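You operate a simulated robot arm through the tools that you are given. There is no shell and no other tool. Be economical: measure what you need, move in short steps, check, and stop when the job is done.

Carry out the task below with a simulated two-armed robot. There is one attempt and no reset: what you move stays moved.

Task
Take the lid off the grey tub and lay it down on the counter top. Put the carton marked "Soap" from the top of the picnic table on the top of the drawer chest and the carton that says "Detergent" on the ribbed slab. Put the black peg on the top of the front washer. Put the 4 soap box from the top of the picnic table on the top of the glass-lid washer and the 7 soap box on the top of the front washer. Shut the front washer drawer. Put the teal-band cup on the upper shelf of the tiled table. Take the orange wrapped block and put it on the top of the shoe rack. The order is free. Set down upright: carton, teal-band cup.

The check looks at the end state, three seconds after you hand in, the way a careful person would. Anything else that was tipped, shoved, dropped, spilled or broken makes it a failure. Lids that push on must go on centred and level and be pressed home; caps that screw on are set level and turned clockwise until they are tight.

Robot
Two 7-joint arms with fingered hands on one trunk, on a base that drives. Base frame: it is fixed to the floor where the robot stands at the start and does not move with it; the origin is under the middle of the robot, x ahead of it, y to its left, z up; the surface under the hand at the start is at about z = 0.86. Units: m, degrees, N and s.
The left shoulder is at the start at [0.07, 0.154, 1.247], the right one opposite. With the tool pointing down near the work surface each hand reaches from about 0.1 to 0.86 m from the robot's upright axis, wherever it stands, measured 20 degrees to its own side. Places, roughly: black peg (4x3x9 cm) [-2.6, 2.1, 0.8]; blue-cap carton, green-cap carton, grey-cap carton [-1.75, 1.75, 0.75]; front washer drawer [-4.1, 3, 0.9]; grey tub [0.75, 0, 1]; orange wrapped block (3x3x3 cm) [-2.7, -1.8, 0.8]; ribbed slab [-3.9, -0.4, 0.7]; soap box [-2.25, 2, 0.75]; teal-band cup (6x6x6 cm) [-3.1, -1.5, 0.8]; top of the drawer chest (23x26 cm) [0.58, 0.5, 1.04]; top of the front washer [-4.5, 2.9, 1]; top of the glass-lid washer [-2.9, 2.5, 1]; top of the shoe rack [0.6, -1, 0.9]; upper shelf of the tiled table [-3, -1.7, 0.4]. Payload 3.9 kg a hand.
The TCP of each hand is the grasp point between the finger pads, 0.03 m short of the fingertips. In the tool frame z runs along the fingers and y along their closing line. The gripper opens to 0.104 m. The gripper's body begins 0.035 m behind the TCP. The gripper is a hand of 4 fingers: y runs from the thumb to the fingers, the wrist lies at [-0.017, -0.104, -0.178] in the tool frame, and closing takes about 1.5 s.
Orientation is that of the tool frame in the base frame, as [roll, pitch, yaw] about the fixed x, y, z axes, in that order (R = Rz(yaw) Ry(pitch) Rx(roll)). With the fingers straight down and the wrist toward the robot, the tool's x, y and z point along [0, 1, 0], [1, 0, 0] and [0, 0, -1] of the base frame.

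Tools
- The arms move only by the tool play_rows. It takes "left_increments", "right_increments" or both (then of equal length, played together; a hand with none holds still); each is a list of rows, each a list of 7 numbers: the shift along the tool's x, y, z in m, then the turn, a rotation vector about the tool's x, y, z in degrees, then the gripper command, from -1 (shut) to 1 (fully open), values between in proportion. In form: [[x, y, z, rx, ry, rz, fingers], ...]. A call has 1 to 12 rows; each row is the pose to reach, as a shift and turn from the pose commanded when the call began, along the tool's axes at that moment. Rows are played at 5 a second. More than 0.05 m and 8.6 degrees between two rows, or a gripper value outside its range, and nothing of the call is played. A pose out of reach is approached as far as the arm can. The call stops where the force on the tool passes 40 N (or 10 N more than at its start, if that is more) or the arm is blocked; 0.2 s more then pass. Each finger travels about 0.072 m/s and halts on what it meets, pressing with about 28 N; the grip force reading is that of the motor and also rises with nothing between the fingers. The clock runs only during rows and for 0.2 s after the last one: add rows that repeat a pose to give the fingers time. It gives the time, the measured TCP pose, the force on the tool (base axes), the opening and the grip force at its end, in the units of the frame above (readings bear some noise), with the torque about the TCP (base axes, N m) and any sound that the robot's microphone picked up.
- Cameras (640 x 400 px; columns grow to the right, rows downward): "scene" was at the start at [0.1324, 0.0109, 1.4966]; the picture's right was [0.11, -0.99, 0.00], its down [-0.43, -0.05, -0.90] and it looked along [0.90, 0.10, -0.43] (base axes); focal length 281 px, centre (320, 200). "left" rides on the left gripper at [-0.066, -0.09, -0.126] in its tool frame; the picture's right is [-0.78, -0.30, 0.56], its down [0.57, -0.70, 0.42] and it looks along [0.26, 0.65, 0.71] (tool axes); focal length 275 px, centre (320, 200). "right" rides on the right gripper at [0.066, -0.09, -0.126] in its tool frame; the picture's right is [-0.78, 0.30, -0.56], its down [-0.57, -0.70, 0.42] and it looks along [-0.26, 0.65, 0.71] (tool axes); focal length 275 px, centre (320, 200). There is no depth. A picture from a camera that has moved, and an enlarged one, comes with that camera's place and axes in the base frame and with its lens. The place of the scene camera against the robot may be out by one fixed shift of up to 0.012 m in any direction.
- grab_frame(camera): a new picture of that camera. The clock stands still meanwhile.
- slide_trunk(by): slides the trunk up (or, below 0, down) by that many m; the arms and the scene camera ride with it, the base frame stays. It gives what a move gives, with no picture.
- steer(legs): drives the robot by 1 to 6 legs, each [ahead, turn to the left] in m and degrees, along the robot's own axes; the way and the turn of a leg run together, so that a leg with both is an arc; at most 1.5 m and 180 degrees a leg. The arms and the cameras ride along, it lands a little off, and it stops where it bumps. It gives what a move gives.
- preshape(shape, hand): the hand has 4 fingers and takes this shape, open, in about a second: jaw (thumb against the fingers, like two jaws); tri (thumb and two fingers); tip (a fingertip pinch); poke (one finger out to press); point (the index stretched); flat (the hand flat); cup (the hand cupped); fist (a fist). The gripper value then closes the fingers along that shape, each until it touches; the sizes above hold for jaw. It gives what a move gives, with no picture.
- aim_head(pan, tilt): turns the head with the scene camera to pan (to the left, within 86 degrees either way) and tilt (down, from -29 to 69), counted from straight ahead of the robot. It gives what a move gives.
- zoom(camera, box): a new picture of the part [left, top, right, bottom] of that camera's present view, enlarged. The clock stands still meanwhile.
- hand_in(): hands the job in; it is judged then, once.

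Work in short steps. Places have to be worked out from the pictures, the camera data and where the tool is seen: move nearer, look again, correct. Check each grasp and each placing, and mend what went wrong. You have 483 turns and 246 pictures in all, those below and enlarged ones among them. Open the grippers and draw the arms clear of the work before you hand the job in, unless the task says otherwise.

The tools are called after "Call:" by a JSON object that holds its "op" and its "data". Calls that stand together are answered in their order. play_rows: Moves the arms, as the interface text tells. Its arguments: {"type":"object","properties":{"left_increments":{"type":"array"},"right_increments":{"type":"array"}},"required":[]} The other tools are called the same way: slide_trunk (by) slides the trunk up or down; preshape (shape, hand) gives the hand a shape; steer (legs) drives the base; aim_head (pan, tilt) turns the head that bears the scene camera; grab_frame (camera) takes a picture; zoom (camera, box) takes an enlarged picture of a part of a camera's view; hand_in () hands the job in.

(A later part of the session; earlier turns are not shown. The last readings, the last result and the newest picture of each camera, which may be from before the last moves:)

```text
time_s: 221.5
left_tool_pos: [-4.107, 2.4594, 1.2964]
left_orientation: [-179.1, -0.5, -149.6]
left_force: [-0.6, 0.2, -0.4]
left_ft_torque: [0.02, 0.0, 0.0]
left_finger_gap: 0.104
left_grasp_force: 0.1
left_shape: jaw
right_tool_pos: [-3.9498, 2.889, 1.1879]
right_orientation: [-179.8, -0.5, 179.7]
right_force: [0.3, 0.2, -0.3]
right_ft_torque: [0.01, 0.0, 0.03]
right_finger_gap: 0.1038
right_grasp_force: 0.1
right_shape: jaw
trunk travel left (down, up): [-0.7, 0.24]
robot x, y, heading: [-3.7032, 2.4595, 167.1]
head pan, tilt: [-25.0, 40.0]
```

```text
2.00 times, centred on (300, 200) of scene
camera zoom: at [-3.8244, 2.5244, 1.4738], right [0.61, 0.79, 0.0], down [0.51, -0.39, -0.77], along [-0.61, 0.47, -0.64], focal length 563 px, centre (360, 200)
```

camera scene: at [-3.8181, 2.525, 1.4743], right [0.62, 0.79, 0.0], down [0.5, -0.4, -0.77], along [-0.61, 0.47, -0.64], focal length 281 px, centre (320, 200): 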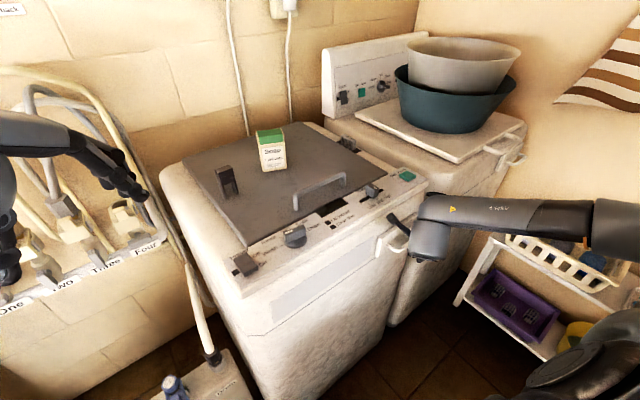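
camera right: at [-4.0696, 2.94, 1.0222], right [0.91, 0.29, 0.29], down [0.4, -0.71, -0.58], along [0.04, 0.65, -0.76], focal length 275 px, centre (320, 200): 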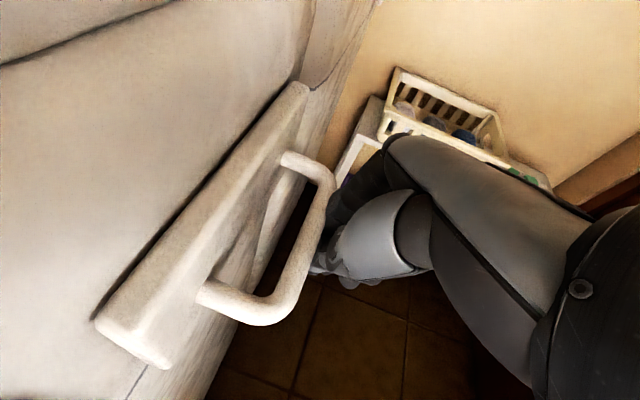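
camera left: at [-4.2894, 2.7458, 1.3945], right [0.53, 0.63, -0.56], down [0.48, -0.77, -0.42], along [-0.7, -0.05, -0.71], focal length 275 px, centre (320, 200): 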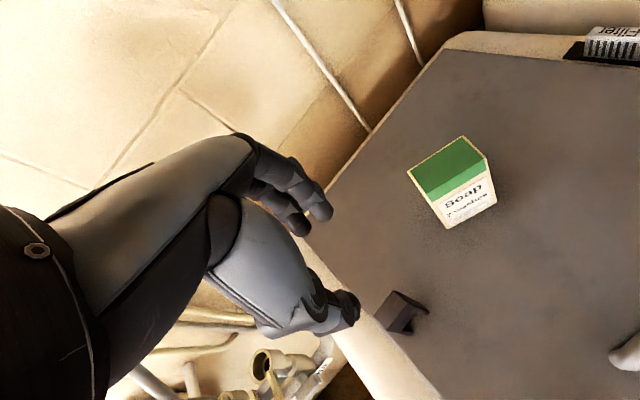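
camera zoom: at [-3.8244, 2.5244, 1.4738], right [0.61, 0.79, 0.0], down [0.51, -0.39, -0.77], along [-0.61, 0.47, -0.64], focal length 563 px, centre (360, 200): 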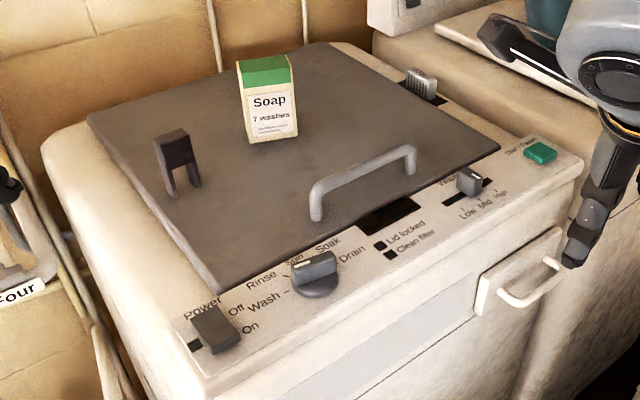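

The drawer is shut and the peg and box 7 are standing. I'm raising the right hand and driving back to the table's left end for the Detergent carton.

Call:
{"op": "play_rows", "data": {"right_increments": [[0, -0.03, -0.04, 0, 0, 0, 1], [0, -0.06, -0.07, 0, 0, 0, 1], [0.02, -0.08, -0.1, 0, 0, 5, 1], [0.02, -0.08, -0.1, 0, 0, 5, 1]]}}

Call:
{"op": "steer", "data": {"legs": [[0, -69], [-0.5, 0], [0, -122], [0.68, 0], [0, 37]]}}

Call:
{"op": "aim_head", "data": {"pan": 0, "tilt": 35}}

Call:
{"op": "grab_frame", "data": {"camera": "scene"}}

```text
time_s: 222.5
left_tool_pos: [-4.1078, 2.4593, 1.2945]
left_orientation: [-179.0, -0.2, -149.6]
left_force: [0.0, -0.2, -0.4]
left_ft_torque: [0.0, 0.02, -0.02]
left_finger_gap: 0.104
left_grasp_force: 0.0
left_shape: jaw
right_tool_pos: [-3.9684, 2.8088, 1.2873]
right_orientation: [-179.6, -0.6, 174.7]
right_force: [-0.4, -0.6, -0.5]
right_ft_torque: [-0.02, 0.0, -0.01]
right_finger_gap: 0.1036
right_grasp_force: 0.1
right_shape: jaw
trunk travel left (down, up): [-0.7, 0.24]
robot x, y, heading: [-3.7016, 2.4577, 167.1]
head pan, tilt: [-25.0, 40.0]
```

```text
time_s: 238.4
left_tool_pos: [-2.6296, 1.9543, 1.2947]
left_orientation: [-179.1, -0.2, 61.1]
left_force: [0.4, 0.5, -0.6]
left_ft_torque: [0.01, 0.03, -0.04]
left_finger_gap: 0.1036
left_grasp_force: 0.2
left_shape: jaw
right_tool_pos: [-2.5714, 1.5821, 1.2867]
right_orientation: [-179.7, -0.7, 25.4]
right_force: [-0.7, 0.4, 0.6]
right_ft_torque: [0.03, 0.03, 0.01]
right_finger_gap: 0.1038
right_grasp_force: 0.0
right_shape: jaw
trunk travel left (down, up): [-0.7, 0.24]
robot x, y, heading: [-2.9788, 1.7511, 17.9]
head pan, tilt: [-25.0, 40.0]
```

```text
time_s: 239.3
left_tool_pos: [-2.6306, 1.9557, 1.2964]
left_orientation: [-179.1, -0.3, 61.1]
left_force: [-0.2, 0.6, 0.2]
left_ft_torque: [0.02, -0.01, 0.03]
left_finger_gap: 0.1038
left_grasp_force: 0.0
left_shape: jaw
right_tool_pos: [-2.5727, 1.584, 1.2871]
right_orientation: [-179.7, -0.5, 25.4]
right_force: [0.1, 0.0, 0.2]
right_ft_torque: [-0.07, -0.01, 0.01]
right_finger_gap: 0.1035
right_grasp_force: 0.2
right_shape: jaw
trunk travel left (down, up): [-0.7, 0.24]
robot x, y, heading: [-2.978, 1.7454, 17.9]
head pan, tilt: [0.0, 35.0]
```

```text
136 pictures are left
camera scene: at [-2.8584, 1.7885, 1.4813], right [0.31, -0.95, 0.0], down [-0.55, -0.18, -0.82], along [0.78, 0.25, -0.57], focal length 281 px, centre (320, 200)
```

scene: 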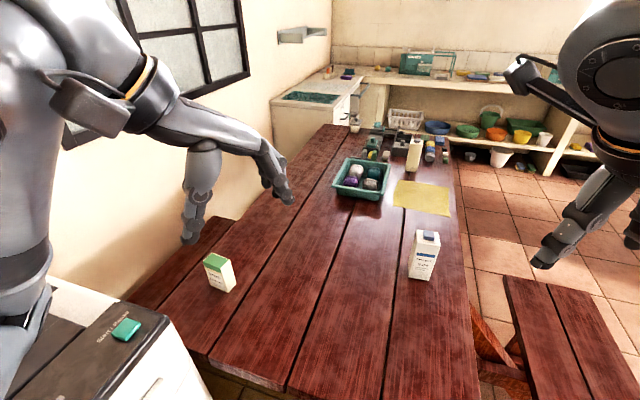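

The Detergent carton is at about (-2.155, 1.67). I'm moving the right hand above it.

Call:
{"op": "play_rows", "data": {"right_increments": [[0.0376, 0.009, 0.02, 0, 0, -5.9, 1], [0.075, 0.018, 0.04, 0, 0, -11.8, 1], [0.113, 0.028, 0.06, 0, 0, -17.7, 1], [0.15, 0.037, 0.08, 0, 0, -23.6, 1], [0.188, 0.046, 0.1, 0, 0, -29.5, 1], [0.226, 0.055, 0.12, 0, 0, -35.5, 1], [0.263, 0.064, 0.14, 0, 0, -41.4, 1], [0.301, 0.073, 0.16, 0, 0, -47.3, 1], [0.339, 0.083, 0.18, 0, 0, -53, 1], [0.376, 0.092, 0.2, 0, 0, -59, 1], [0.414, 0.101, 0.22, 0, 0, -65, 1], [0.414, 0.101, 0.227, 0, 0, -65, 1]]}}

Call:
{"op": "zoom", "data": {"camera": "right", "box": [160, 200, 360, 340]}}

```text
time_s: 241.9
left_tool_pos: [-2.631, 1.9556, 1.2959]
left_orientation: [-179.2, -0.3, 61.1]
left_force: [-0.7, -0.3, -0.4]
left_ft_torque: [0.03, 0.0, -0.02]
left_finger_gap: 0.1037
left_grasp_force: 0.1
left_shape: jaw
right_tool_pos: [-2.2355, 1.6189, 1.0988]
right_orientation: [179.5, -0.5, 90.4]
right_force: [-0.3, -0.4, 0.1]
right_ft_torque: [-0.01, -0.02, 0.03]
right_finger_gap: 0.1038
right_grasp_force: 0.0
right_shape: jaw
right hand out of reach, approached as far as the arm can: row 8, 9, 10, 11, 12
trunk travel left (down, up): [-0.7, 0.24]
robot x, y, heading: [-2.9803, 1.7429, 17.8]
head pan, tilt: [0.0, 35.0]
```

```text
2.86 times, centred on (260, 270) of right
camera zoom: at [-2.3278, 1.684, 1.2223], right [0.3, -0.78, 0.55], down [-0.69, -0.57, -0.44], along [0.66, -0.25, -0.71], focal length 786 px, centre (491, 0)
```

zoom: 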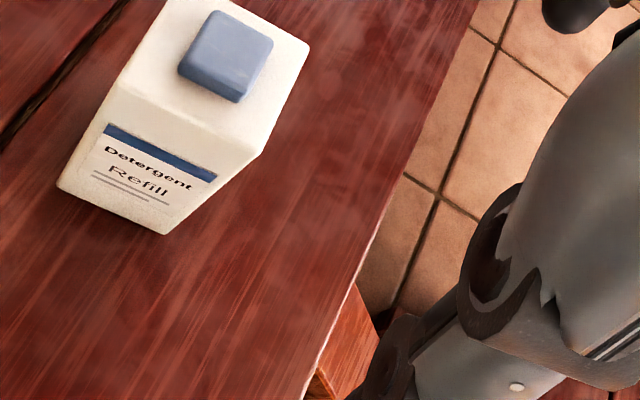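

The carton is just beyond reach, so I'm moving the base a little closer.

Call:
{"op": "steer", "data": {"legs": [[0, -10], [0.1, 0]]}}

Call:
{"op": "grab_frame", "data": {"camera": "right"}}

```text
time_s: 243.8
left_tool_pos: [-2.513, 1.9, 1.3006]
left_orientation: [-179.5, -0.8, 50.9]
left_force: [-1.2, -0.1, 0.6]
left_ft_torque: [0.05, -0.02, 0.03]
left_finger_gap: 0.104
left_grasp_force: 0.1
left_shape: jaw
right_tool_pos: [-2.1839, 1.5005, 1.1047]
right_orientation: [179.0, -0.6, 80.3]
right_force: [-1.7, 0.2, -0.2]
right_ft_torque: [0.0, 0.0, 0.01]
right_finger_gap: 0.1041
right_grasp_force: 0.1
right_shape: jaw
trunk travel left (down, up): [-0.7, 0.24]
robot x, y, heading: [-2.8859, 1.7604, 8.1]
head pan, tilt: [0.0, 35.0]
```

```text
134 pictures are left
camera right: at [-2.2629, 1.5802, 1.2286], right [0.15, -0.82, 0.55], down [-0.78, -0.44, -0.44], along [0.61, -0.36, -0.71], focal length 275 px, centre (320, 200)
```

right: 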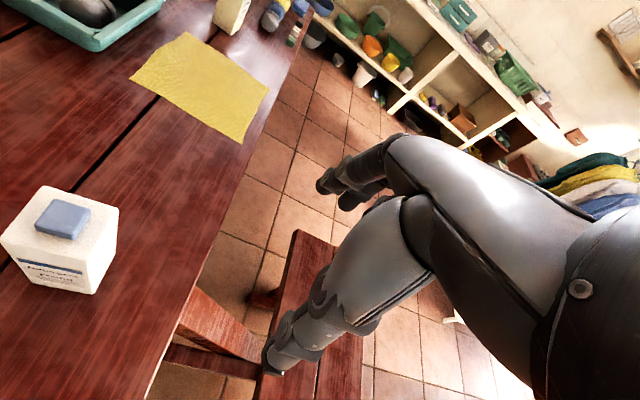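

The carton top centre is at (-2.162, 1.673). I'm moving over it and partway down.

Call:
{"op": "play_rows", "data": {"right_increments": [[0.04, -0.001, 0, 0, 0, -2.4, 1], [0.08, -0.003, 0, 0, 0, -4.8, 1], [0.12, -0.004, 0, 0, 0, -7.2, 1], [0.16, -0.005, 0.02, 0, 0, -9.7, 1], [0.174, -0.006, 0.06, 0, 0, -9.7, 1], [0.174, -0.006, 0.1, 0, 0, -9.7, 1], [0.174, -0.006, 0.1, 0, 0, -9.7, 1]]}}

Call:
{"op": "zoom", "data": {"camera": "right", "box": [160, 200, 360, 340]}}

```text
time_s: 245.4
left_tool_pos: [-2.5038, 1.9041, 1.2956]
left_orientation: [-179.3, -0.4, 51.0]
left_force: [-0.6, 0.5, 0.3]
left_ft_torque: [0.0, 0.02, 0.01]
left_finger_gap: 0.1035
left_grasp_force: 0.1
left_shape: jaw
right_tool_pos: [-2.2407, 1.6073, 1.0571]
right_orientation: [179.4, -0.5, 89.8]
right_force: [0.8, -0.1, 0.0]
right_ft_torque: [0.01, -0.03, -0.02]
right_finger_gap: 0.1038
right_grasp_force: 0.0
right_shape: jaw
right hand out of reach, approached as far as the arm can: row 1, 2, 3, 4, 5, 6, 7
trunk travel left (down, up): [-0.7, 0.24]
robot x, y, heading: [-2.8828, 1.7621, 8.2]
head pan, tilt: [0.0, 35.0]
```

```text
2.86 times, centred on (260, 270) of right
camera zoom: at [-2.3317, 1.6725, 1.1815], right [0.29, -0.78, 0.55], down [-0.7, -0.57, -0.44], along [0.66, -0.26, -0.71], focal length 786 px, centre (491, 0)
```

zoom: 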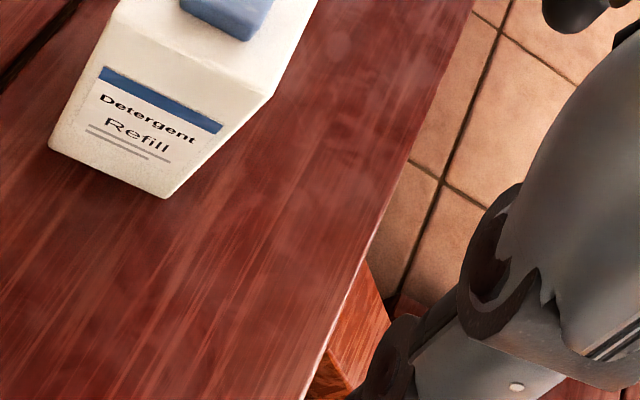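

The right arm stops short although the target is near, so its posture may be awkward. I'm looking at it.

Call:
{"op": "aim_head", "data": {"pan": -40, "tilt": 35}}

Call:
{"op": "grab_frame", "data": {"camera": "scene"}}

```text
time_s: 246.4
left_tool_pos: [-2.5019, 1.903, 1.296]
left_orientation: [-179.2, -0.5, 50.9]
left_force: [-0.8, 0.2, -0.7]
left_ft_torque: [-0.03, 0.0, 0.0]
left_finger_gap: 0.1041
left_grasp_force: 0.0
left_shape: jaw
right_tool_pos: [-2.2404, 1.6057, 1.0578]
right_orientation: [179.5, -0.3, 89.9]
right_force: [0.5, -0.6, 0.2]
right_ft_torque: [0.02, -0.02, 0.02]
right_finger_gap: 0.1041
right_grasp_force: 0.0
right_shape: jaw
trunk travel left (down, up): [-0.7, 0.24]
robot x, y, heading: [-2.8833, 1.7606, 7.9]
head pan, tilt: [-40.0, 35.0]
```

```text
132 pictures are left
camera scene: at [-2.769, 1.7192, 1.4813], right [-0.53, -0.85, 0.0], down [-0.49, 0.3, -0.82], along [0.69, -0.44, -0.57], focal length 281 px, centre (320, 200)
```

scene: 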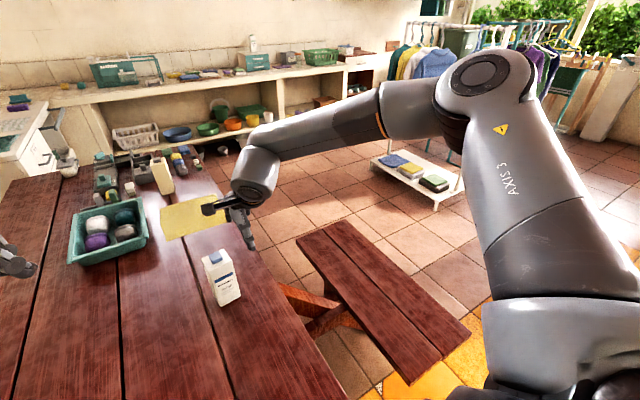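

The right elbow is stuck out sideways in a poor posture. I'm retracting the right arm home, and will use the left hand for the carton.

Call:
{"op": "play_rows", "data": {"right_increments": [[0, -0.02, -0.035, 0, 0, 0, 1], [0, -0.045, -0.07, 0, 0, 0, 1], [0, -0.07, -0.105, 0, 0, 0, 1], [0, -0.1, -0.14, 0, 0, 0, 1], [0, -0.13, -0.17, 0, 0, 0, 1], [-0.01, -0.16, -0.2, 0, 0, -2, 1], [-0.02, -0.19, -0.22, 0, 0, -4, 1], [-0.03, -0.22, -0.24, 0, 0, -6, 1], [-0.05, -0.25, -0.25, 0, 0, -8, 1]]}}

Call:
{"op": "play_rows", "data": {"left_increments": [[0.005, 0.037, 0.01, 0, 0, -4, 1], [0.01, 0.074, 0.03, 0, 0, -8, 1], [0.015, 0.111, 0.05, 0, 0, -12, 1], [0.02, 0.148, 0.07, 0, 0, -16, 1], [0.024, 0.185, 0.09, 0, 0, -20, 1], [0.027, 0.222, 0.11, 0, 0, -24, 1], [0.029, 0.259, 0.13, 0, 0, -28, 1], [0.031, 0.296, 0.15, 0, 0, -32, 1], [0.033, 0.333, 0.18, 0, 0, -36, 1], [0.034, 0.37, 0.21, 0, 0, -39, 1], [0.034, 0.407, 0.235, 0, 0, -39, 1]]}}

Call:
{"op": "zoom", "data": {"camera": "left", "box": [260, 200, 480, 360]}}

Call:
{"op": "grab_frame", "data": {"camera": "scene"}}

```text
time_s: 248.4
left_tool_pos: [-2.504, 1.9017, 1.2963]
left_orientation: [-179.1, -0.4, 50.9]
left_force: [0.1, 0.0, 0.4]
left_ft_torque: [0.04, -0.02, -0.03]
left_finger_gap: 0.1039
left_grasp_force: 0.1
left_shape: jaw
right_tool_pos: [-2.4909, 1.5556, 1.31]
right_orientation: [179.4, -0.5, 98.0]
right_force: [0.2, -0.7, -0.1]
right_ft_torque: [0.01, -0.01, -0.02]
right_finger_gap: 0.1038
right_grasp_force: 0.0
right_shape: jaw
trunk travel left (down, up): [-0.7, 0.24]
robot x, y, heading: [-2.8809, 1.7587, 7.5]
head pan, tilt: [-40.0, 35.0]
```

```text
time_s: 250.8
left_tool_pos: [-2.1668, 1.6729, 1.0545]
left_orientation: [-179.8, -0.9, 89.8]
left_force: [-0.6, -0.8, 0.5]
left_ft_torque: [0.04, 0.02, 0.02]
left_finger_gap: 0.1041
left_grasp_force: 0.1
left_shape: jaw
right_tool_pos: [-2.4898, 1.5532, 1.309]
right_orientation: [179.4, -0.5, 97.8]
right_force: [-0.8, -0.7, 0.8]
right_ft_torque: [0.02, -0.01, 0.0]
right_finger_gap: 0.1036
right_grasp_force: 0.2
right_shape: jaw
trunk travel left (down, up): [-0.7, 0.24]
robot x, y, heading: [-2.8804, 1.7584, 7.6]
head pan, tilt: [-40.0, 35.0]
```

```text
2.50 times, centred on (370, 280) of left
camera zoom: at [-2.2562, 1.6043, 1.1786], right [-0.3, -0.77, -0.57], down [-0.7, 0.58, -0.41], along [0.65, 0.27, -0.71], focal length 688 px, centre (195, 0)
```

zoom: 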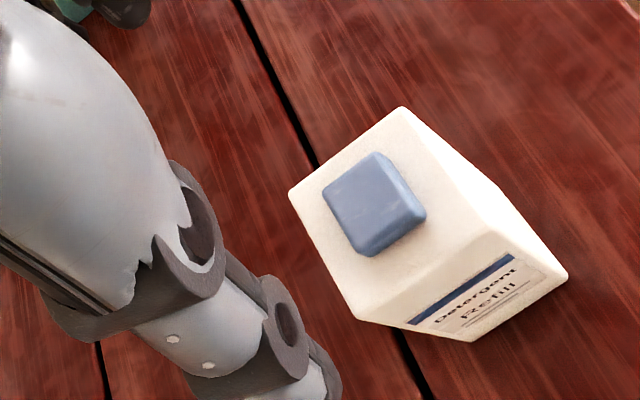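

```text
130 pictures are left
camera scene: at [-2.7686, 1.7153, 1.4812], right [-0.53, -0.85, 0.0], down [-0.49, 0.31, -0.82], along [0.69, -0.43, -0.58], focal length 281 px, centre (320, 200)
```

scene: 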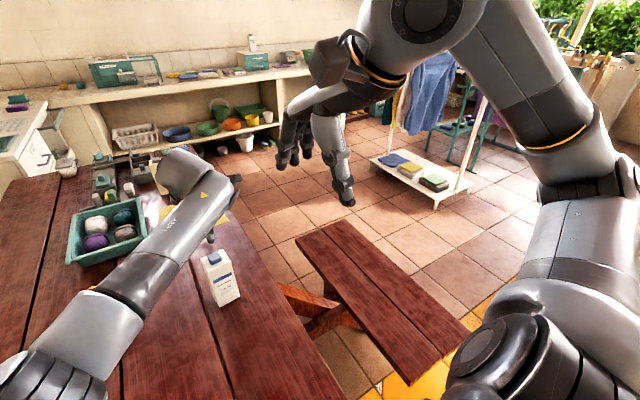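

The left hand is right above the Detergent carton at (-2.162, 1.668). I'm descending and gripping.

Call:
{"op": "play_rows", "data": {"left_increments": [[-0.005, 0.005, 0.04, 0, 0, 0, 1], [-0.005, 0.005, 0.08, 0, 0, 0, 1], [-0.005, 0.005, 0.12, 0, 0, 0, 1], [-0.005, 0.005, 0.145, 0, 0, 0, 1], [-0.005, 0.005, 0.163, 0, 0, 0, 1], [-0.005, 0.005, 0.163, 0, 0, 0, 0.3], [-0.005, 0.005, 0.163, 0, 0, 0, -0.3], [-0.005, 0.005, 0.163, 0, 0, 0, -1], [-0.005, 0.005, 0.163, 0, 0, 0, -1], [-0.005, 0.005, 0.163, 0, 0, 0, -1], [-0.005, 0.005, 0.163, 0, 0, 0, -1]]}}

Call:
{"op": "grab_frame", "data": {"camera": "left"}}

```text
time_s: 253.2
left_tool_pos: [-2.1741, 1.6913, 0.8966]
left_orientation: [-179.6, -0.8, 89.9]
left_force: [1.2, -1.6, 0.1]
left_ft_torque: [0.0, 0.0, 0.02]
left_finger_gap: 0.0557
left_grasp_force: 27.9
left_shape: jaw
left hand out of reach, approached as far as the arm can: row 3, 4, 5, 6, 7, 8, 9, 10, 11
right_tool_pos: [-2.4901, 1.5562, 1.3097]
right_orientation: [179.4, -0.4, 97.8]
right_force: [0.5, -0.4, -0.8]
right_ft_torque: [0.0, 0.01, -0.02]
right_finger_gap: 0.1034
right_grasp_force: 0.0
right_shape: jaw
trunk travel left (down, up): [-0.7, 0.24]
robot x, y, heading: [-2.8842, 1.7648, 7.7]
head pan, tilt: [-40.0, 35.0]
```

```text
129 pictures are left
camera left: at [-2.2631, 1.6217, 1.0207], right [-0.3, -0.77, -0.57], down [-0.7, 0.58, -0.41], along [0.64, 0.27, -0.71], focal length 275 px, centre (320, 200)
```

left: 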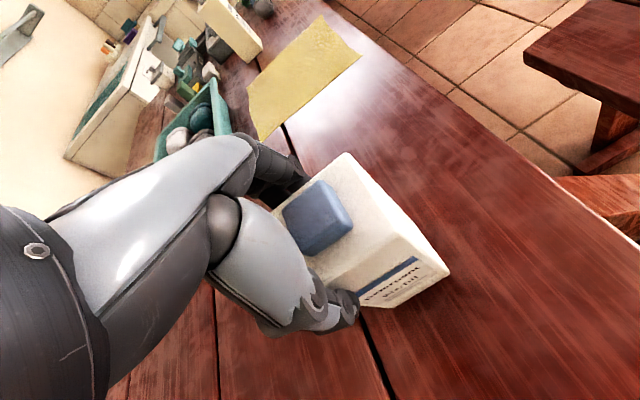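

The arm is at its reach limit and gripped 2 cm off-centre, but the grip is firm. I'm lifting slightly to see whether it holds level.

Call:
{"op": "play_rows", "data": {"left_increments": [[0, 0, -0.02, 0, 0, 0, -1], [0, 0, -0.05, 0, 0, 0, -1], [0, -0.01, -0.09, 0, 0, 0, -1], [0, -0.01, -0.09, 0, 0, 0, -1]]}}

Call:
{"op": "grab_frame", "data": {"camera": "scene"}}

Call:
{"op": "grab_frame", "data": {"camera": "left"}}

```text
time_s: 254.4
left_tool_pos: [-2.1248, 1.7768, 0.9894]
left_orientation: [179.3, -2.2, 97.3]
left_force: [-0.3, 0.0, -6.8]
left_ft_torque: [-0.1, 0.05, -0.01]
left_finger_gap: 0.0544
left_grasp_force: 28.4
left_shape: jaw
left hand out of reach, approached as far as the arm can: row 2, 3, 4
right_tool_pos: [-2.4876, 1.5588, 1.3092]
right_orientation: [179.5, -0.3, 97.9]
right_force: [-0.4, 0.9, 0.0]
right_ft_torque: [-0.05, 0.03, 0.02]
right_finger_gap: 0.1039
right_grasp_force: 0.0
right_shape: jaw
trunk travel left (down, up): [-0.7, 0.24]
robot x, y, heading: [-2.8833, 1.7563, 8.1]
head pan, tilt: [-40.0, 35.0]
stopped in row 4 (left hand): the arm was blocked; the commanded pose is now the measured one
```

```text
128 pictures are left
camera scene: at [-2.7667, 1.7214, 1.4812], right [-0.53, -0.85, 0.0], down [-0.49, 0.3, -0.82], along [0.69, -0.44, -0.57], focal length 281 px, centre (320, 200)
```

scene: 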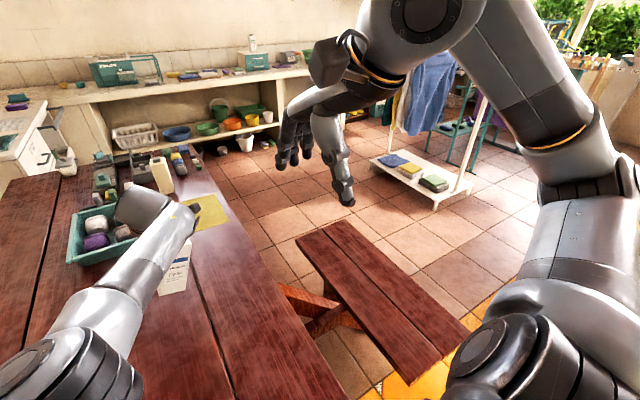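

```text
127 pictures are left
camera left: at [-2.2069, 1.6951, 1.11], right [-0.19, -0.78, -0.59], down [-0.76, 0.5, -0.41], along [0.62, 0.37, -0.69], focal length 275 px, centre (320, 200)
```

left: 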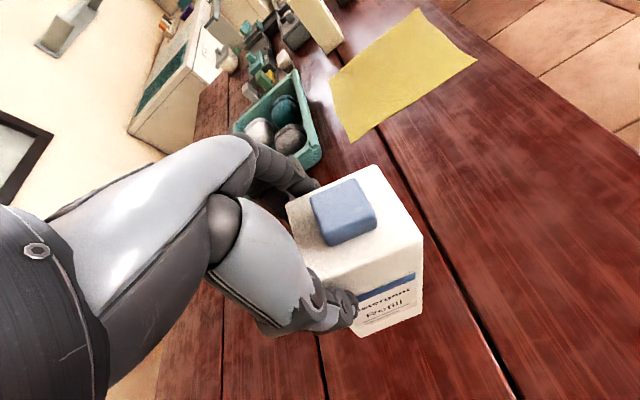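

It holds. The arm is near a joint limit, so I'm lifting and pulling back toward the robot's left front.

Call:
{"op": "play_rows", "data": {"left_increments": [[0.005, -0.01, -0.03, 0, 0, 0, -1], [0.01, -0.03, -0.06, 0, 0, 0, -1], [0.02, -0.06, -0.09, 0.7, -1, 0, -1], [0.03, -0.09, -0.115, 0.7, -2, 0, -1], [0.045, -0.125, -0.135, 0.7, -2, 0, -1], [0.06, -0.16, -0.155, 0.7, -2, 0, -1], [0.075, -0.195, -0.175, 0.7, -2, 0, -1], [0.09, -0.23, -0.19, 0.7, -2, 0, -1], [0.1, -0.265, -0.2, 0.7, -2, 0, -1], [0.105, -0.3, -0.21, 0.7, -2, 0, -1]]}}

Call:
{"op": "grab_frame", "data": {"camera": "left"}}

Call:
{"op": "aim_head", "data": {"pan": 20, "tilt": 30}}

Call:
{"op": "grab_frame", "data": {"camera": "scene"}}

```text
time_s: 256.4
left_tool_pos: [-2.3488, 1.8863, 1.1645]
left_orientation: [176.8, -6.4, 102.7]
left_force: [0.9, -0.2, -6.0]
left_ft_torque: [-0.03, 0.04, -0.01]
left_finger_gap: 0.0481
left_grasp_force: 27.9
left_shape: jaw
left hand out of reach, approached as far as the arm can: row 1, 2, 8, 9
right_tool_pos: [-2.4887, 1.5586, 1.3097]
right_orientation: [179.5, -0.3, 97.8]
right_force: [-0.1, 0.7, 0.3]
right_ft_torque: [-0.02, 0.01, -0.06]
right_finger_gap: 0.1037
right_grasp_force: 0.0
right_shape: jaw
trunk travel left (down, up): [-0.7, 0.24]
robot x, y, heading: [-2.8858, 1.7565, 7.8]
head pan, tilt: [-40.0, 35.0]
stopped in row 9 (left hand): the arm was blocked; the commanded pose is now the measured one
```

```text
126 pictures are left
camera left: at [-2.4259, 1.7862, 1.276], right [-0.1, -0.75, -0.66], down [-0.8, 0.46, -0.4], along [0.6, 0.48, -0.64], focal length 275 px, centre (320, 200)
```

left: 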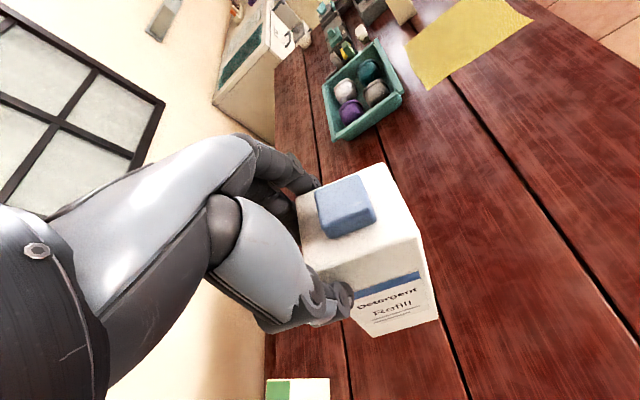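

```text
time_s: 257.7
left_tool_pos: [-2.3485, 1.8827, 1.1652]
left_orientation: [176.6, -6.4, 102.5]
left_force: [0.5, -0.8, -6.0]
left_ft_torque: [-0.01, 0.03, 0.0]
left_finger_gap: 0.0483
left_grasp_force: 27.9
left_shape: jaw
right_tool_pos: [-2.4894, 1.555, 1.3101]
right_orientation: [179.4, -0.4, 97.8]
right_force: [0.5, -0.1, 1.0]
right_ft_torque: [-0.02, -0.01, 0.01]
right_finger_gap: 0.1039
right_grasp_force: 0.0
right_shape: jaw
trunk travel left (down, up): [-0.7, 0.24]
robot x, y, heading: [-2.8843, 1.7582, 7.9]
head pan, tilt: [20.0, 30.0]
```

```text
125 pictures are left
camera scene: at [-2.7628, 1.8078, 1.489], right [0.46, -0.89, 0.0], down [-0.44, -0.23, -0.87], along [0.77, 0.4, -0.5], focal length 281 px, centre (320, 200)
```

scene: 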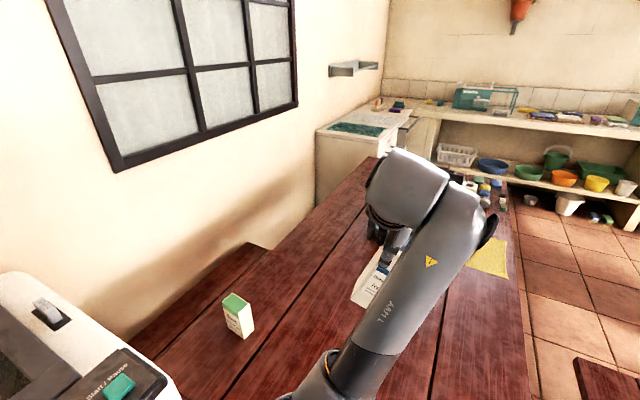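

The left elbow is likely rubbing the washer. I'm backing the base away from the table before moving the arm further.

Call:
{"op": "steer", "data": {"legs": [[-0.2, 0]]}}

Call:
{"op": "aim_head", "data": {"pan": 60, "tilt": 40}}

Call:
{"op": "grab_frame", "data": {"camera": "scene"}}

```text
time_s: 259.2
left_tool_pos: [-2.5426, 1.8583, 1.1644]
left_orientation: [176.7, -6.4, 102.8]
left_force: [0.7, -0.1, -6.6]
left_ft_torque: [-0.02, 0.08, 0.0]
left_finger_gap: 0.0483
left_grasp_force: 28.0
left_shape: jaw
right_tool_pos: [-2.682, 1.5317, 1.3092]
right_orientation: [179.6, -0.3, 98.0]
right_force: [-0.4, -0.1, -0.3]
right_ft_torque: [0.04, 0.0, 0.01]
right_finger_gap: 0.1038
right_grasp_force: 0.0
right_shape: jaw
trunk travel left (down, up): [-0.7, 0.24]
robot x, y, heading: [-3.0786, 1.7345, 7.8]
head pan, tilt: [20.0, 30.0]
```

```text
time_s: 260.3
left_tool_pos: [-2.543, 1.8597, 1.1654]
left_orientation: [176.7, -6.6, 102.8]
left_force: [-0.1, 0.1, -6.0]
left_ft_torque: [0.0, 0.04, -0.03]
left_finger_gap: 0.0482
left_grasp_force: 28.0
left_shape: jaw
right_tool_pos: [-2.6828, 1.5309, 1.3099]
right_orientation: [179.5, -0.4, 98.0]
right_force: [-0.7, 0.5, 0.2]
right_ft_torque: [-0.05, -0.02, 0.0]
right_finger_gap: 0.1039
right_grasp_force: 0.1
right_shape: jaw
trunk travel left (down, up): [-0.7, 0.24]
robot x, y, heading: [-3.0769, 1.7319, 7.9]
head pan, tilt: [60.0, 40.0]
```

```text
124 pictures are left
camera scene: at [-3.0041, 1.8183, 1.4737], right [0.93, -0.38, 0.0], down [-0.24, -0.6, -0.77], along [0.29, 0.71, -0.64], focal length 281 px, centre (320, 200)
```

scene: 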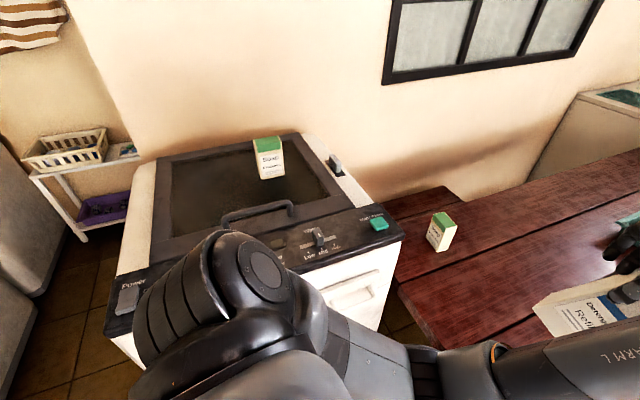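

Everything is undisturbed. I'm levelling the carton hand and drawing it in a bit.

Call:
{"op": "play_rows", "data": {"left_increments": [[0, -0.01, -0.01, 1, -2, 0, -1], [0, -0.03, -0.02, 2.2, -4, 0, -1], [0, -0.05, -0.04, 3.3, -6.5, 0, -1], [0, -0.07, -0.05, 3.3, -6.5, 0, -1], [0, -0.07, -0.05, 3.3, -6.5, 0, -1]]}}

Call:
{"op": "grab_frame", "data": {"camera": "left"}}

```text
time_s: 260.9
left_tool_pos: [-2.5518, 1.9066, 1.1703]
left_orientation: [175.7, -8.6, 108.3]
left_force: [0.5, 0.1, -5.9]
left_ft_torque: [-0.04, 0.03, 0.03]
left_finger_gap: 0.0485
left_grasp_force: 28.4
left_shape: jaw
left hand out of reach, approached as far as the arm can: row 2, 3
right_tool_pos: [-2.6836, 1.5328, 1.3103]
right_orientation: [179.4, -0.4, 98.0]
right_force: [0.0, -0.5, -0.2]
right_ft_torque: [-0.02, 0.01, 0.02]
right_finger_gap: 0.1036
right_grasp_force: 0.0
right_shape: jaw
trunk travel left (down, up): [-0.7, 0.24]
robot x, y, heading: [-3.079, 1.7347, 7.7]
head pan, tilt: [60.0, 40.0]
stopped in row 3 (left hand): the arm was blocked; the commanded pose is now the measured one
```

```text
123 pictures are left
camera left: at [-2.6195, 1.7952, 1.2768], right [-0.03, -0.73, -0.69], down [-0.83, 0.4, -0.38], along [0.55, 0.56, -0.62], focal length 275 px, centre (320, 200)
```

left: 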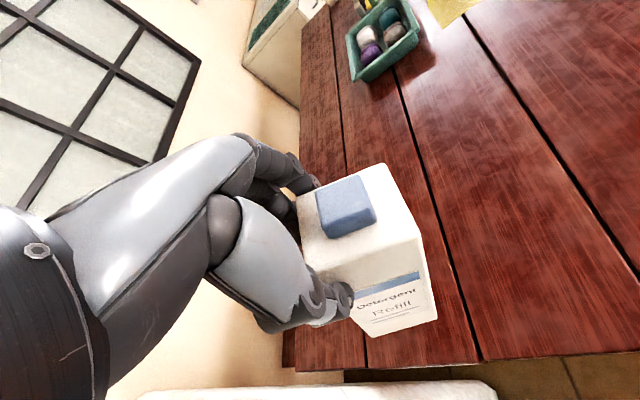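

The arm seems wound against the torso. I'm trying a move up and outward (left) to free it.

Call:
{"op": "play_rows", "data": {"left_increments": [[0.01, 0.01, -0.03, 0, 0, 0, -1], [0.03, 0.02, -0.06, 0, 0, 0, -1], [0.05, 0.03, -0.09, 0, 0, 0, -1], [0.07, 0.03, -0.12, 0, 0, 0, -1], [0.09, 0.03, -0.15, 0, 0, 0, -1]]}}

Call:
{"op": "aim_head", "data": {"pan": 40, "tilt": 55}}

Call:
{"op": "grab_frame", "data": {"camera": "scene"}}

```text
time_s: 262.4
left_tool_pos: [-2.5536, 2.0255, 1.3423]
left_orientation: [174.4, -9.8, 114.2]
left_force: [0.3, -0.6, -4.8]
left_ft_torque: [-0.04, 0.03, 0.01]
left_finger_gap: 0.0481
left_grasp_force: 27.9
left_shape: jaw
left hand out of reach, approached as far as the arm can: row 4, 5
right_tool_pos: [-2.6829, 1.5318, 1.3102]
right_orientation: [179.5, -0.3, 98.0]
right_force: [-0.1, 0.0, 0.1]
right_ft_torque: [-0.02, 0.01, 0.01]
right_finger_gap: 0.1042
right_grasp_force: 0.1
right_shape: jaw
trunk travel left (down, up): [-0.7, 0.24]
robot x, y, heading: [-3.0777, 1.7318, 7.9]
head pan, tilt: [60.0, 40.0]
stopped in row 5 (left hand): the arm was blocked; the commanded pose is now the measured one
```

```text
time_s: 263.2
left_tool_pos: [-2.5549, 2.0251, 1.3446]
left_orientation: [174.3, -9.9, 114.2]
left_force: [-0.1, 0.2, -6.2]
left_ft_torque: [-0.04, 0.05, 0.01]
left_finger_gap: 0.0482
left_grasp_force: 28.1
left_shape: jaw
right_tool_pos: [-2.6834, 1.5328, 1.3106]
right_orientation: [179.4, -0.3, 98.0]
right_force: [0.4, -0.2, -0.3]
right_ft_torque: [0.0, -0.03, -0.02]
right_finger_gap: 0.1037
right_grasp_force: 0.0
right_shape: jaw
trunk travel left (down, up): [-0.7, 0.24]
robot x, y, heading: [-3.0801, 1.7316, 8.0]
head pan, tilt: [40.0, 55.0]
```

```text
122 pictures are left
camera scene: at [-2.9887, 1.7937, 1.4531], right [0.74, -0.67, 0.0], down [-0.55, -0.61, -0.57], along [0.38, 0.43, -0.82], focal length 281 px, centre (320, 200)
```

scene: 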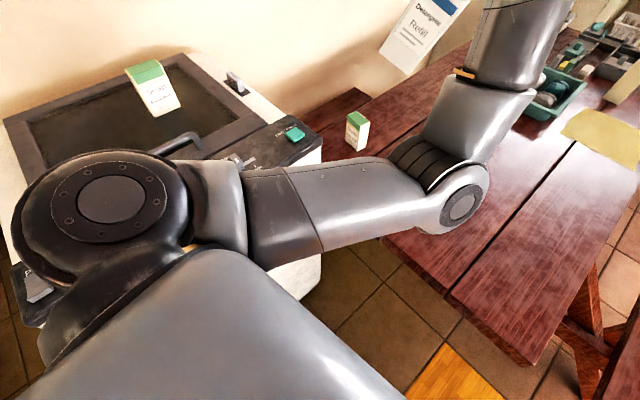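

The left elbow has flipped inward (in front). I'm turning the base toward the open floor first, where I can stretch the arm to unwind it.

Call:
{"op": "steer", "data": {"legs": [[0, -95]]}}

Call:
{"op": "aim_head", "data": {"pan": 15, "tilt": 30}}

Call:
{"op": "grab_frame", "data": {"camera": "scene"}}

```text
time_s: 267.7
left_tool_pos: [-2.8509, 1.1761, 1.3441]
left_orientation: [174.1, -9.8, 17.3]
left_force: [0.1, 0.3, -6.5]
left_ft_torque: [0.06, 0.06, -0.02]
left_finger_gap: 0.048
left_grasp_force: 28.1
left_shape: jaw
right_tool_pos: [-3.3252, 1.3637, 1.3108]
right_orientation: [179.4, -0.3, 1.1]
right_force: [-0.2, 1.0, 0.5]
right_ft_torque: [-0.01, 0.01, 0.0]
right_finger_gap: 0.1038
right_grasp_force: 0.1
right_shape: jaw
trunk travel left (down, up): [-0.7, 0.24]
robot x, y, heading: [-3.0768, 1.7349, -88.9]
head pan, tilt: [40.0, 55.0]
```

```text
time_s: 268.6
left_tool_pos: [-2.8499, 1.1758, 1.3445]
left_orientation: [174.1, -9.9, 17.3]
left_force: [-0.2, -0.3, -6.5]
left_ft_torque: [0.04, 0.05, 0.0]
left_finger_gap: 0.048
left_grasp_force: 28.3
left_shape: jaw
right_tool_pos: [-3.3246, 1.3634, 1.3101]
right_orientation: [179.5, -0.3, 1.1]
right_force: [-0.1, 1.0, -0.3]
right_ft_torque: [0.02, -0.02, -0.01]
right_finger_gap: 0.1038
right_grasp_force: 0.0
right_shape: jaw
trunk travel left (down, up): [-0.7, 0.24]
robot x, y, heading: [-3.0784, 1.7324, -88.9]
head pan, tilt: [15.0, 30.0]
```

```text
121 pictures are left
camera scene: at [-3.0615, 1.5947, 1.489], right [-0.96, -0.28, 0.0], down [-0.14, 0.48, -0.87], along [0.24, -0.83, -0.5], focal length 281 px, centre (320, 200)
```

scene: 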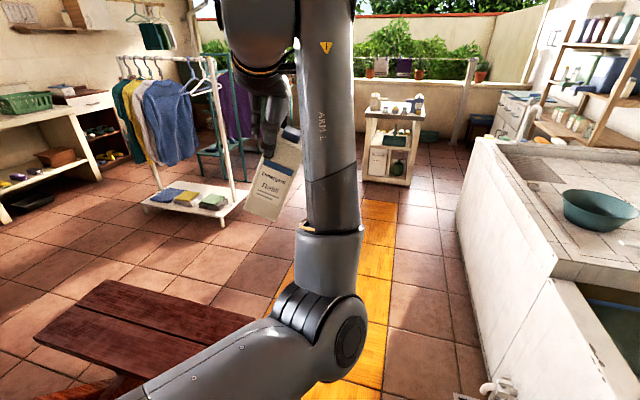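

I'm stretching the left arm forward over the open floor to unwind the elbow while levelling the carton.

Call:
{"op": "play_rows", "data": {"left_increments": [[-0.012, 0.031, 0.02, 0.6, -1, 1.6, -1], [-0.024, 0.062, 0.04, 1.2, -2, 3.2, -1], [-0.036, 0.093, 0.06, 1.8, -3, 4.8, -1], [-0.048, 0.124, 0.08, 2.4, -4, 6.4, -1], [-0.06, 0.155, 0.1, 3, -5, 8, -1], [-0.072, 0.186, 0.12, 3.6, -6, 9.6, -1], [-0.084, 0.217, 0.14, 4.2, -7, 11.2, -1], [-0.096, 0.248, 0.16, 4.8, -8, 12.8, -1], [-0.108, 0.279, 0.18, 5.4, -9, 14.4, -1], [-0.117, 0.309, 0.2, 6, -9.8, 16, -1], [-0.117, 0.309, 0.2, 6, -9.8, 16, -1]]}}

Call:
{"op": "grab_frame", "data": {"camera": "scene"}}

```text
time_s: 271.0
left_tool_pos: [-2.8507, 0.9086, 1.1479]
left_orientation: [-179.1, -0.8, 0.8]
left_force: [-0.6, -0.3, -5.0]
left_ft_torque: [0.0, 0.0, 0.0]
left_finger_gap: 0.0474
left_grasp_force: 28.1
left_shape: jaw
left hand out of reach, approached as far as the arm can: row 8, 9, 10, 11
right_tool_pos: [-3.3245, 1.3652, 1.3105]
right_orientation: [179.4, -0.4, 1.1]
right_force: [0.8, 0.9, -0.2]
right_ft_torque: [0.0, 0.02, 0.02]
right_finger_gap: 0.1039
right_grasp_force: 0.0
right_shape: jaw
trunk travel left (down, up): [-0.7, 0.24]
robot x, y, heading: [-3.0794, 1.732, -88.8]
head pan, tilt: [15.0, 30.0]
```

```text
120 pictures are left
camera scene: at [-3.0615, 1.5955, 1.4891], right [-0.96, -0.28, 0.0], down [-0.14, 0.48, -0.87], along [0.24, -0.83, -0.5], focal length 281 px, centre (320, 200)
```

scene: 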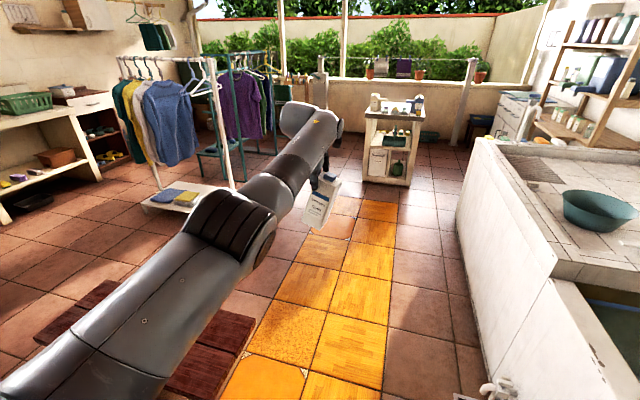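

The elbow unwound and the carton hangs level. I'm drawing it back to a carry pose on the left side.

Call:
{"op": "play_rows", "data": {"left_increments": [[0.01, -0.04, 0, 0, 0, 0, -1], [0.02, -0.08, -0.01, 0, 0, 0, -1], [0.03, -0.12, -0.01, 0, 0, 0, -1], [0.04, -0.16, -0.02, 0, 0, 0, -1], [0.05, -0.2, -0.02, 0, 0, 0, -1], [0.06, -0.24, -0.03, 0, 0, 0, -1], [0.06, -0.28, -0.04, 0, 0, 0, -1], [0.06, -0.32, -0.05, 0, 0, 0, -1], [0.06, -0.36, -0.06, 0, 0, 0, -1], [0.06, -0.39, -0.06, 0, 0, 0, -1]]}}

Call:
{"op": "aim_head", "data": {"pan": -25, "tilt": 25}}

Call:
{"op": "grab_frame", "data": {"camera": "scene"}}

Call:
{"op": "grab_frame", "data": {"camera": "left"}}

```text
time_s: 273.4
left_tool_pos: [-2.712, 1.2589, 1.2356]
left_orientation: [-179.6, -1.8, 7.2]
left_force: [0.4, 0.0, -5.8]
left_ft_torque: [0.05, -0.01, -0.03]
left_finger_gap: 0.0476
left_grasp_force: 27.7
left_shape: jaw
left hand out of reach, approached as far as the arm can: row 8, 9, 10
right_tool_pos: [-3.3233, 1.3644, 1.3097]
right_orientation: [179.5, -0.3, 1.0]
right_force: [0.4, -0.1, -1.1]
right_ft_torque: [0.03, -0.01, -0.01]
right_finger_gap: 0.1039
right_grasp_force: 0.0
right_shape: jaw
trunk travel left (down, up): [-0.7, 0.24]
robot x, y, heading: [-3.0794, 1.7332, -89.1]
head pan, tilt: [15.0, 30.0]
stopped in row 10 (left hand): the arm was blocked; the commanded pose is now the measured one
```

```text
time_s: 274.4
left_tool_pos: [-2.7146, 1.2588, 1.2382]
left_orientation: [-179.6, -2.0, 7.1]
left_force: [0.7, 0.2, -5.4]
left_ft_torque: [0.02, -0.04, 0.0]
left_finger_gap: 0.0475
left_grasp_force: 28.0
left_shape: jaw
right_tool_pos: [-3.3251, 1.3642, 1.3101]
right_orientation: [179.4, -0.2, 0.9]
right_force: [-0.6, 0.6, -0.1]
right_ft_torque: [-0.01, -0.02, -0.02]
right_finger_gap: 0.1038
right_grasp_force: 0.1
right_shape: jaw
trunk travel left (down, up): [-0.7, 0.24]
robot x, y, heading: [-3.08, 1.7368, -88.7]
head pan, tilt: [-25.0, 25.0]
```

```text
119 pictures are left
camera scene: at [-3.1237, 1.5976, 1.497], right [-0.91, 0.41, 0.0], down [0.17, 0.39, -0.91], along [-0.37, -0.83, -0.42], focal length 281 px, centre (320, 200)
```

scene: 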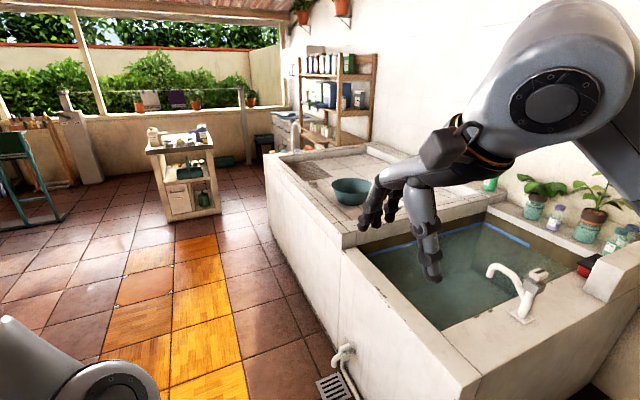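

```text
118 pictures are left
camera left: at [-2.796, 1.3378, 1.3611], right [-0.79, 0.2, -0.58], down [0.5, 0.77, -0.4], along [0.37, -0.6, -0.71], focal length 275 px, centre (320, 200)
```

left: 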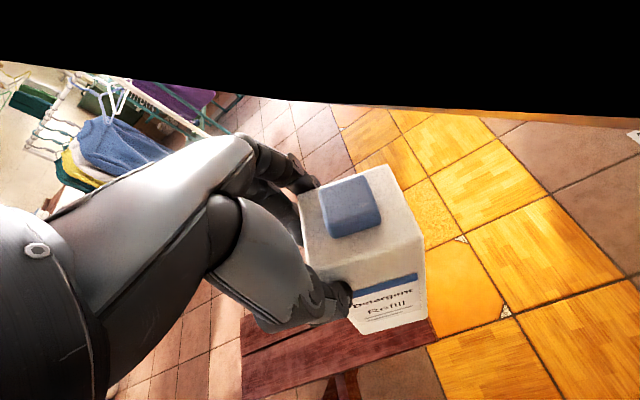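

The carton is carried well. I'm zooming on the tiled trough to find the ribbed slab.

Call:
{"op": "zoom", "data": {"camera": "scene", "box": [250, 120, 480, 260]}}

Call:
{"op": "zoom", "data": {"camera": "scene", "box": [140, 110, 300, 230]}}

```text
2.78 times, centred on (365, 190) of scene
camera zoom: at [-3.1237, 1.5976, 1.497], right [-0.91, 0.41, 0.0], down [0.17, 0.39, -0.91], along [-0.37, -0.83, -0.42], focal length 783 px, centre (195, 228)
```

zoom: 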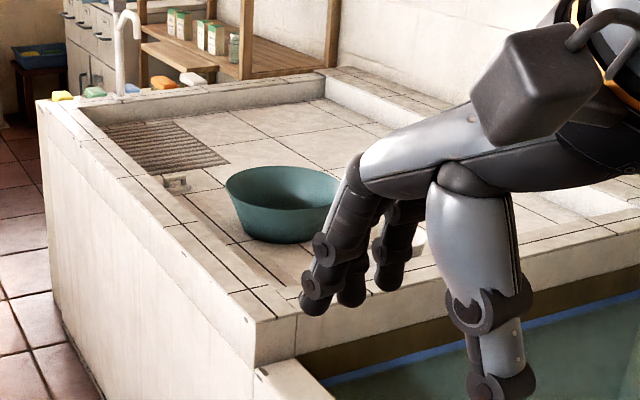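

```text
3.33 times, centred on (220, 170) of scene
camera zoom: at [-3.1237, 1.5976, 1.497], right [-0.91, 0.41, 0.0], down [0.17, 0.39, -0.91], along [-0.37, -0.83, -0.42], focal length 938 px, centre (653, 300)
```

zoom: 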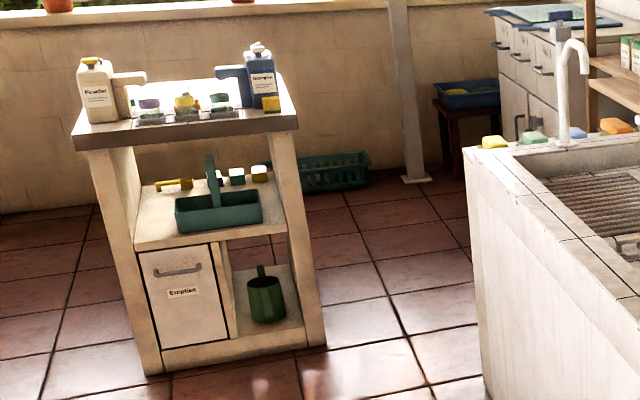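

The ribbed slab lies in the shallow tiled trough near its far end. The small tiled cart stands beyond. I'm driving along to face the slab.

Call:
{"op": "steer", "data": {"legs": [[1.3, 0], [0.65, 0], [0, -88]]}}

Call:
{"op": "aim_head", "data": {"pan": 0, "tilt": 40}}

Call:
{"op": "grab_frame", "data": {"camera": "scene"}}

```text
time_s: 288.0
left_tool_pos: [-3.5273, -0.5979, 1.2389]
left_orientation: [-179.9, -1.9, -82.3]
left_force: [0.4, -0.1, -6.0]
left_ft_torque: [-0.01, -0.03, 0.04]
left_finger_gap: 0.0474
left_grasp_force: 27.7
left_shape: jaw
right_tool_pos: [-3.4272, 0.0122, 1.3101]
right_orientation: [179.4, -0.3, -88.5]
right_force: [-0.7, 0.9, 0.9]
right_ft_torque: [0.02, -0.01, -0.03]
right_finger_gap: 0.1037
right_grasp_force: 0.2
right_shape: jaw
trunk travel left (down, up): [-0.7, 0.24]
robot x, y, heading: [-3.0576, -0.2334, -178.6]
head pan, tilt: [-25.0, 25.0]
```

```text
time_s: 288.9
left_tool_pos: [-3.5267, -0.6002, 1.2382]
left_orientation: [-179.7, -1.8, -82.4]
left_force: [0.1, -0.2, -5.3]
left_ft_torque: [-0.06, -0.04, 0.02]
left_finger_gap: 0.0475
left_grasp_force: 27.9
left_shape: jaw
right_tool_pos: [-3.4276, 0.0124, 1.31]
right_orientation: [179.4, -0.3, -88.5]
right_force: [-0.7, 0.0, 0.3]
right_ft_torque: [0.0, -0.02, 0.02]
right_finger_gap: 0.1038
right_grasp_force: 0.1
right_shape: jaw
trunk travel left (down, up): [-0.7, 0.24]
robot x, y, heading: [-3.0569, -0.2358, -178.4]
head pan, tilt: [0.0, 40.0]
```

```text
115 pictures are left
camera scene: at [-3.2026, -0.2348, 1.4738], right [-0.02, 1.0, 0.0], down [0.64, 0.02, -0.77], along [-0.77, -0.02, -0.64], focal length 281 px, centre (320, 200)
```

scene: 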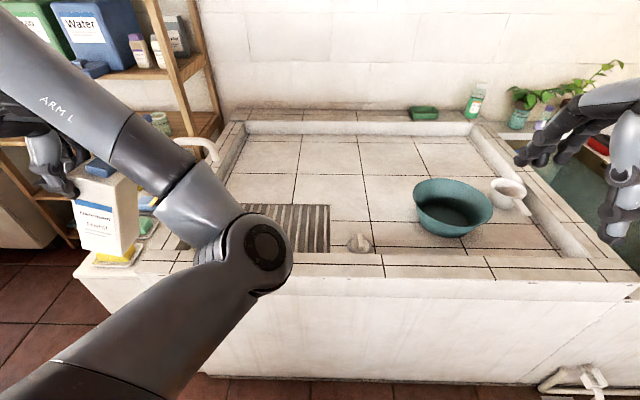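

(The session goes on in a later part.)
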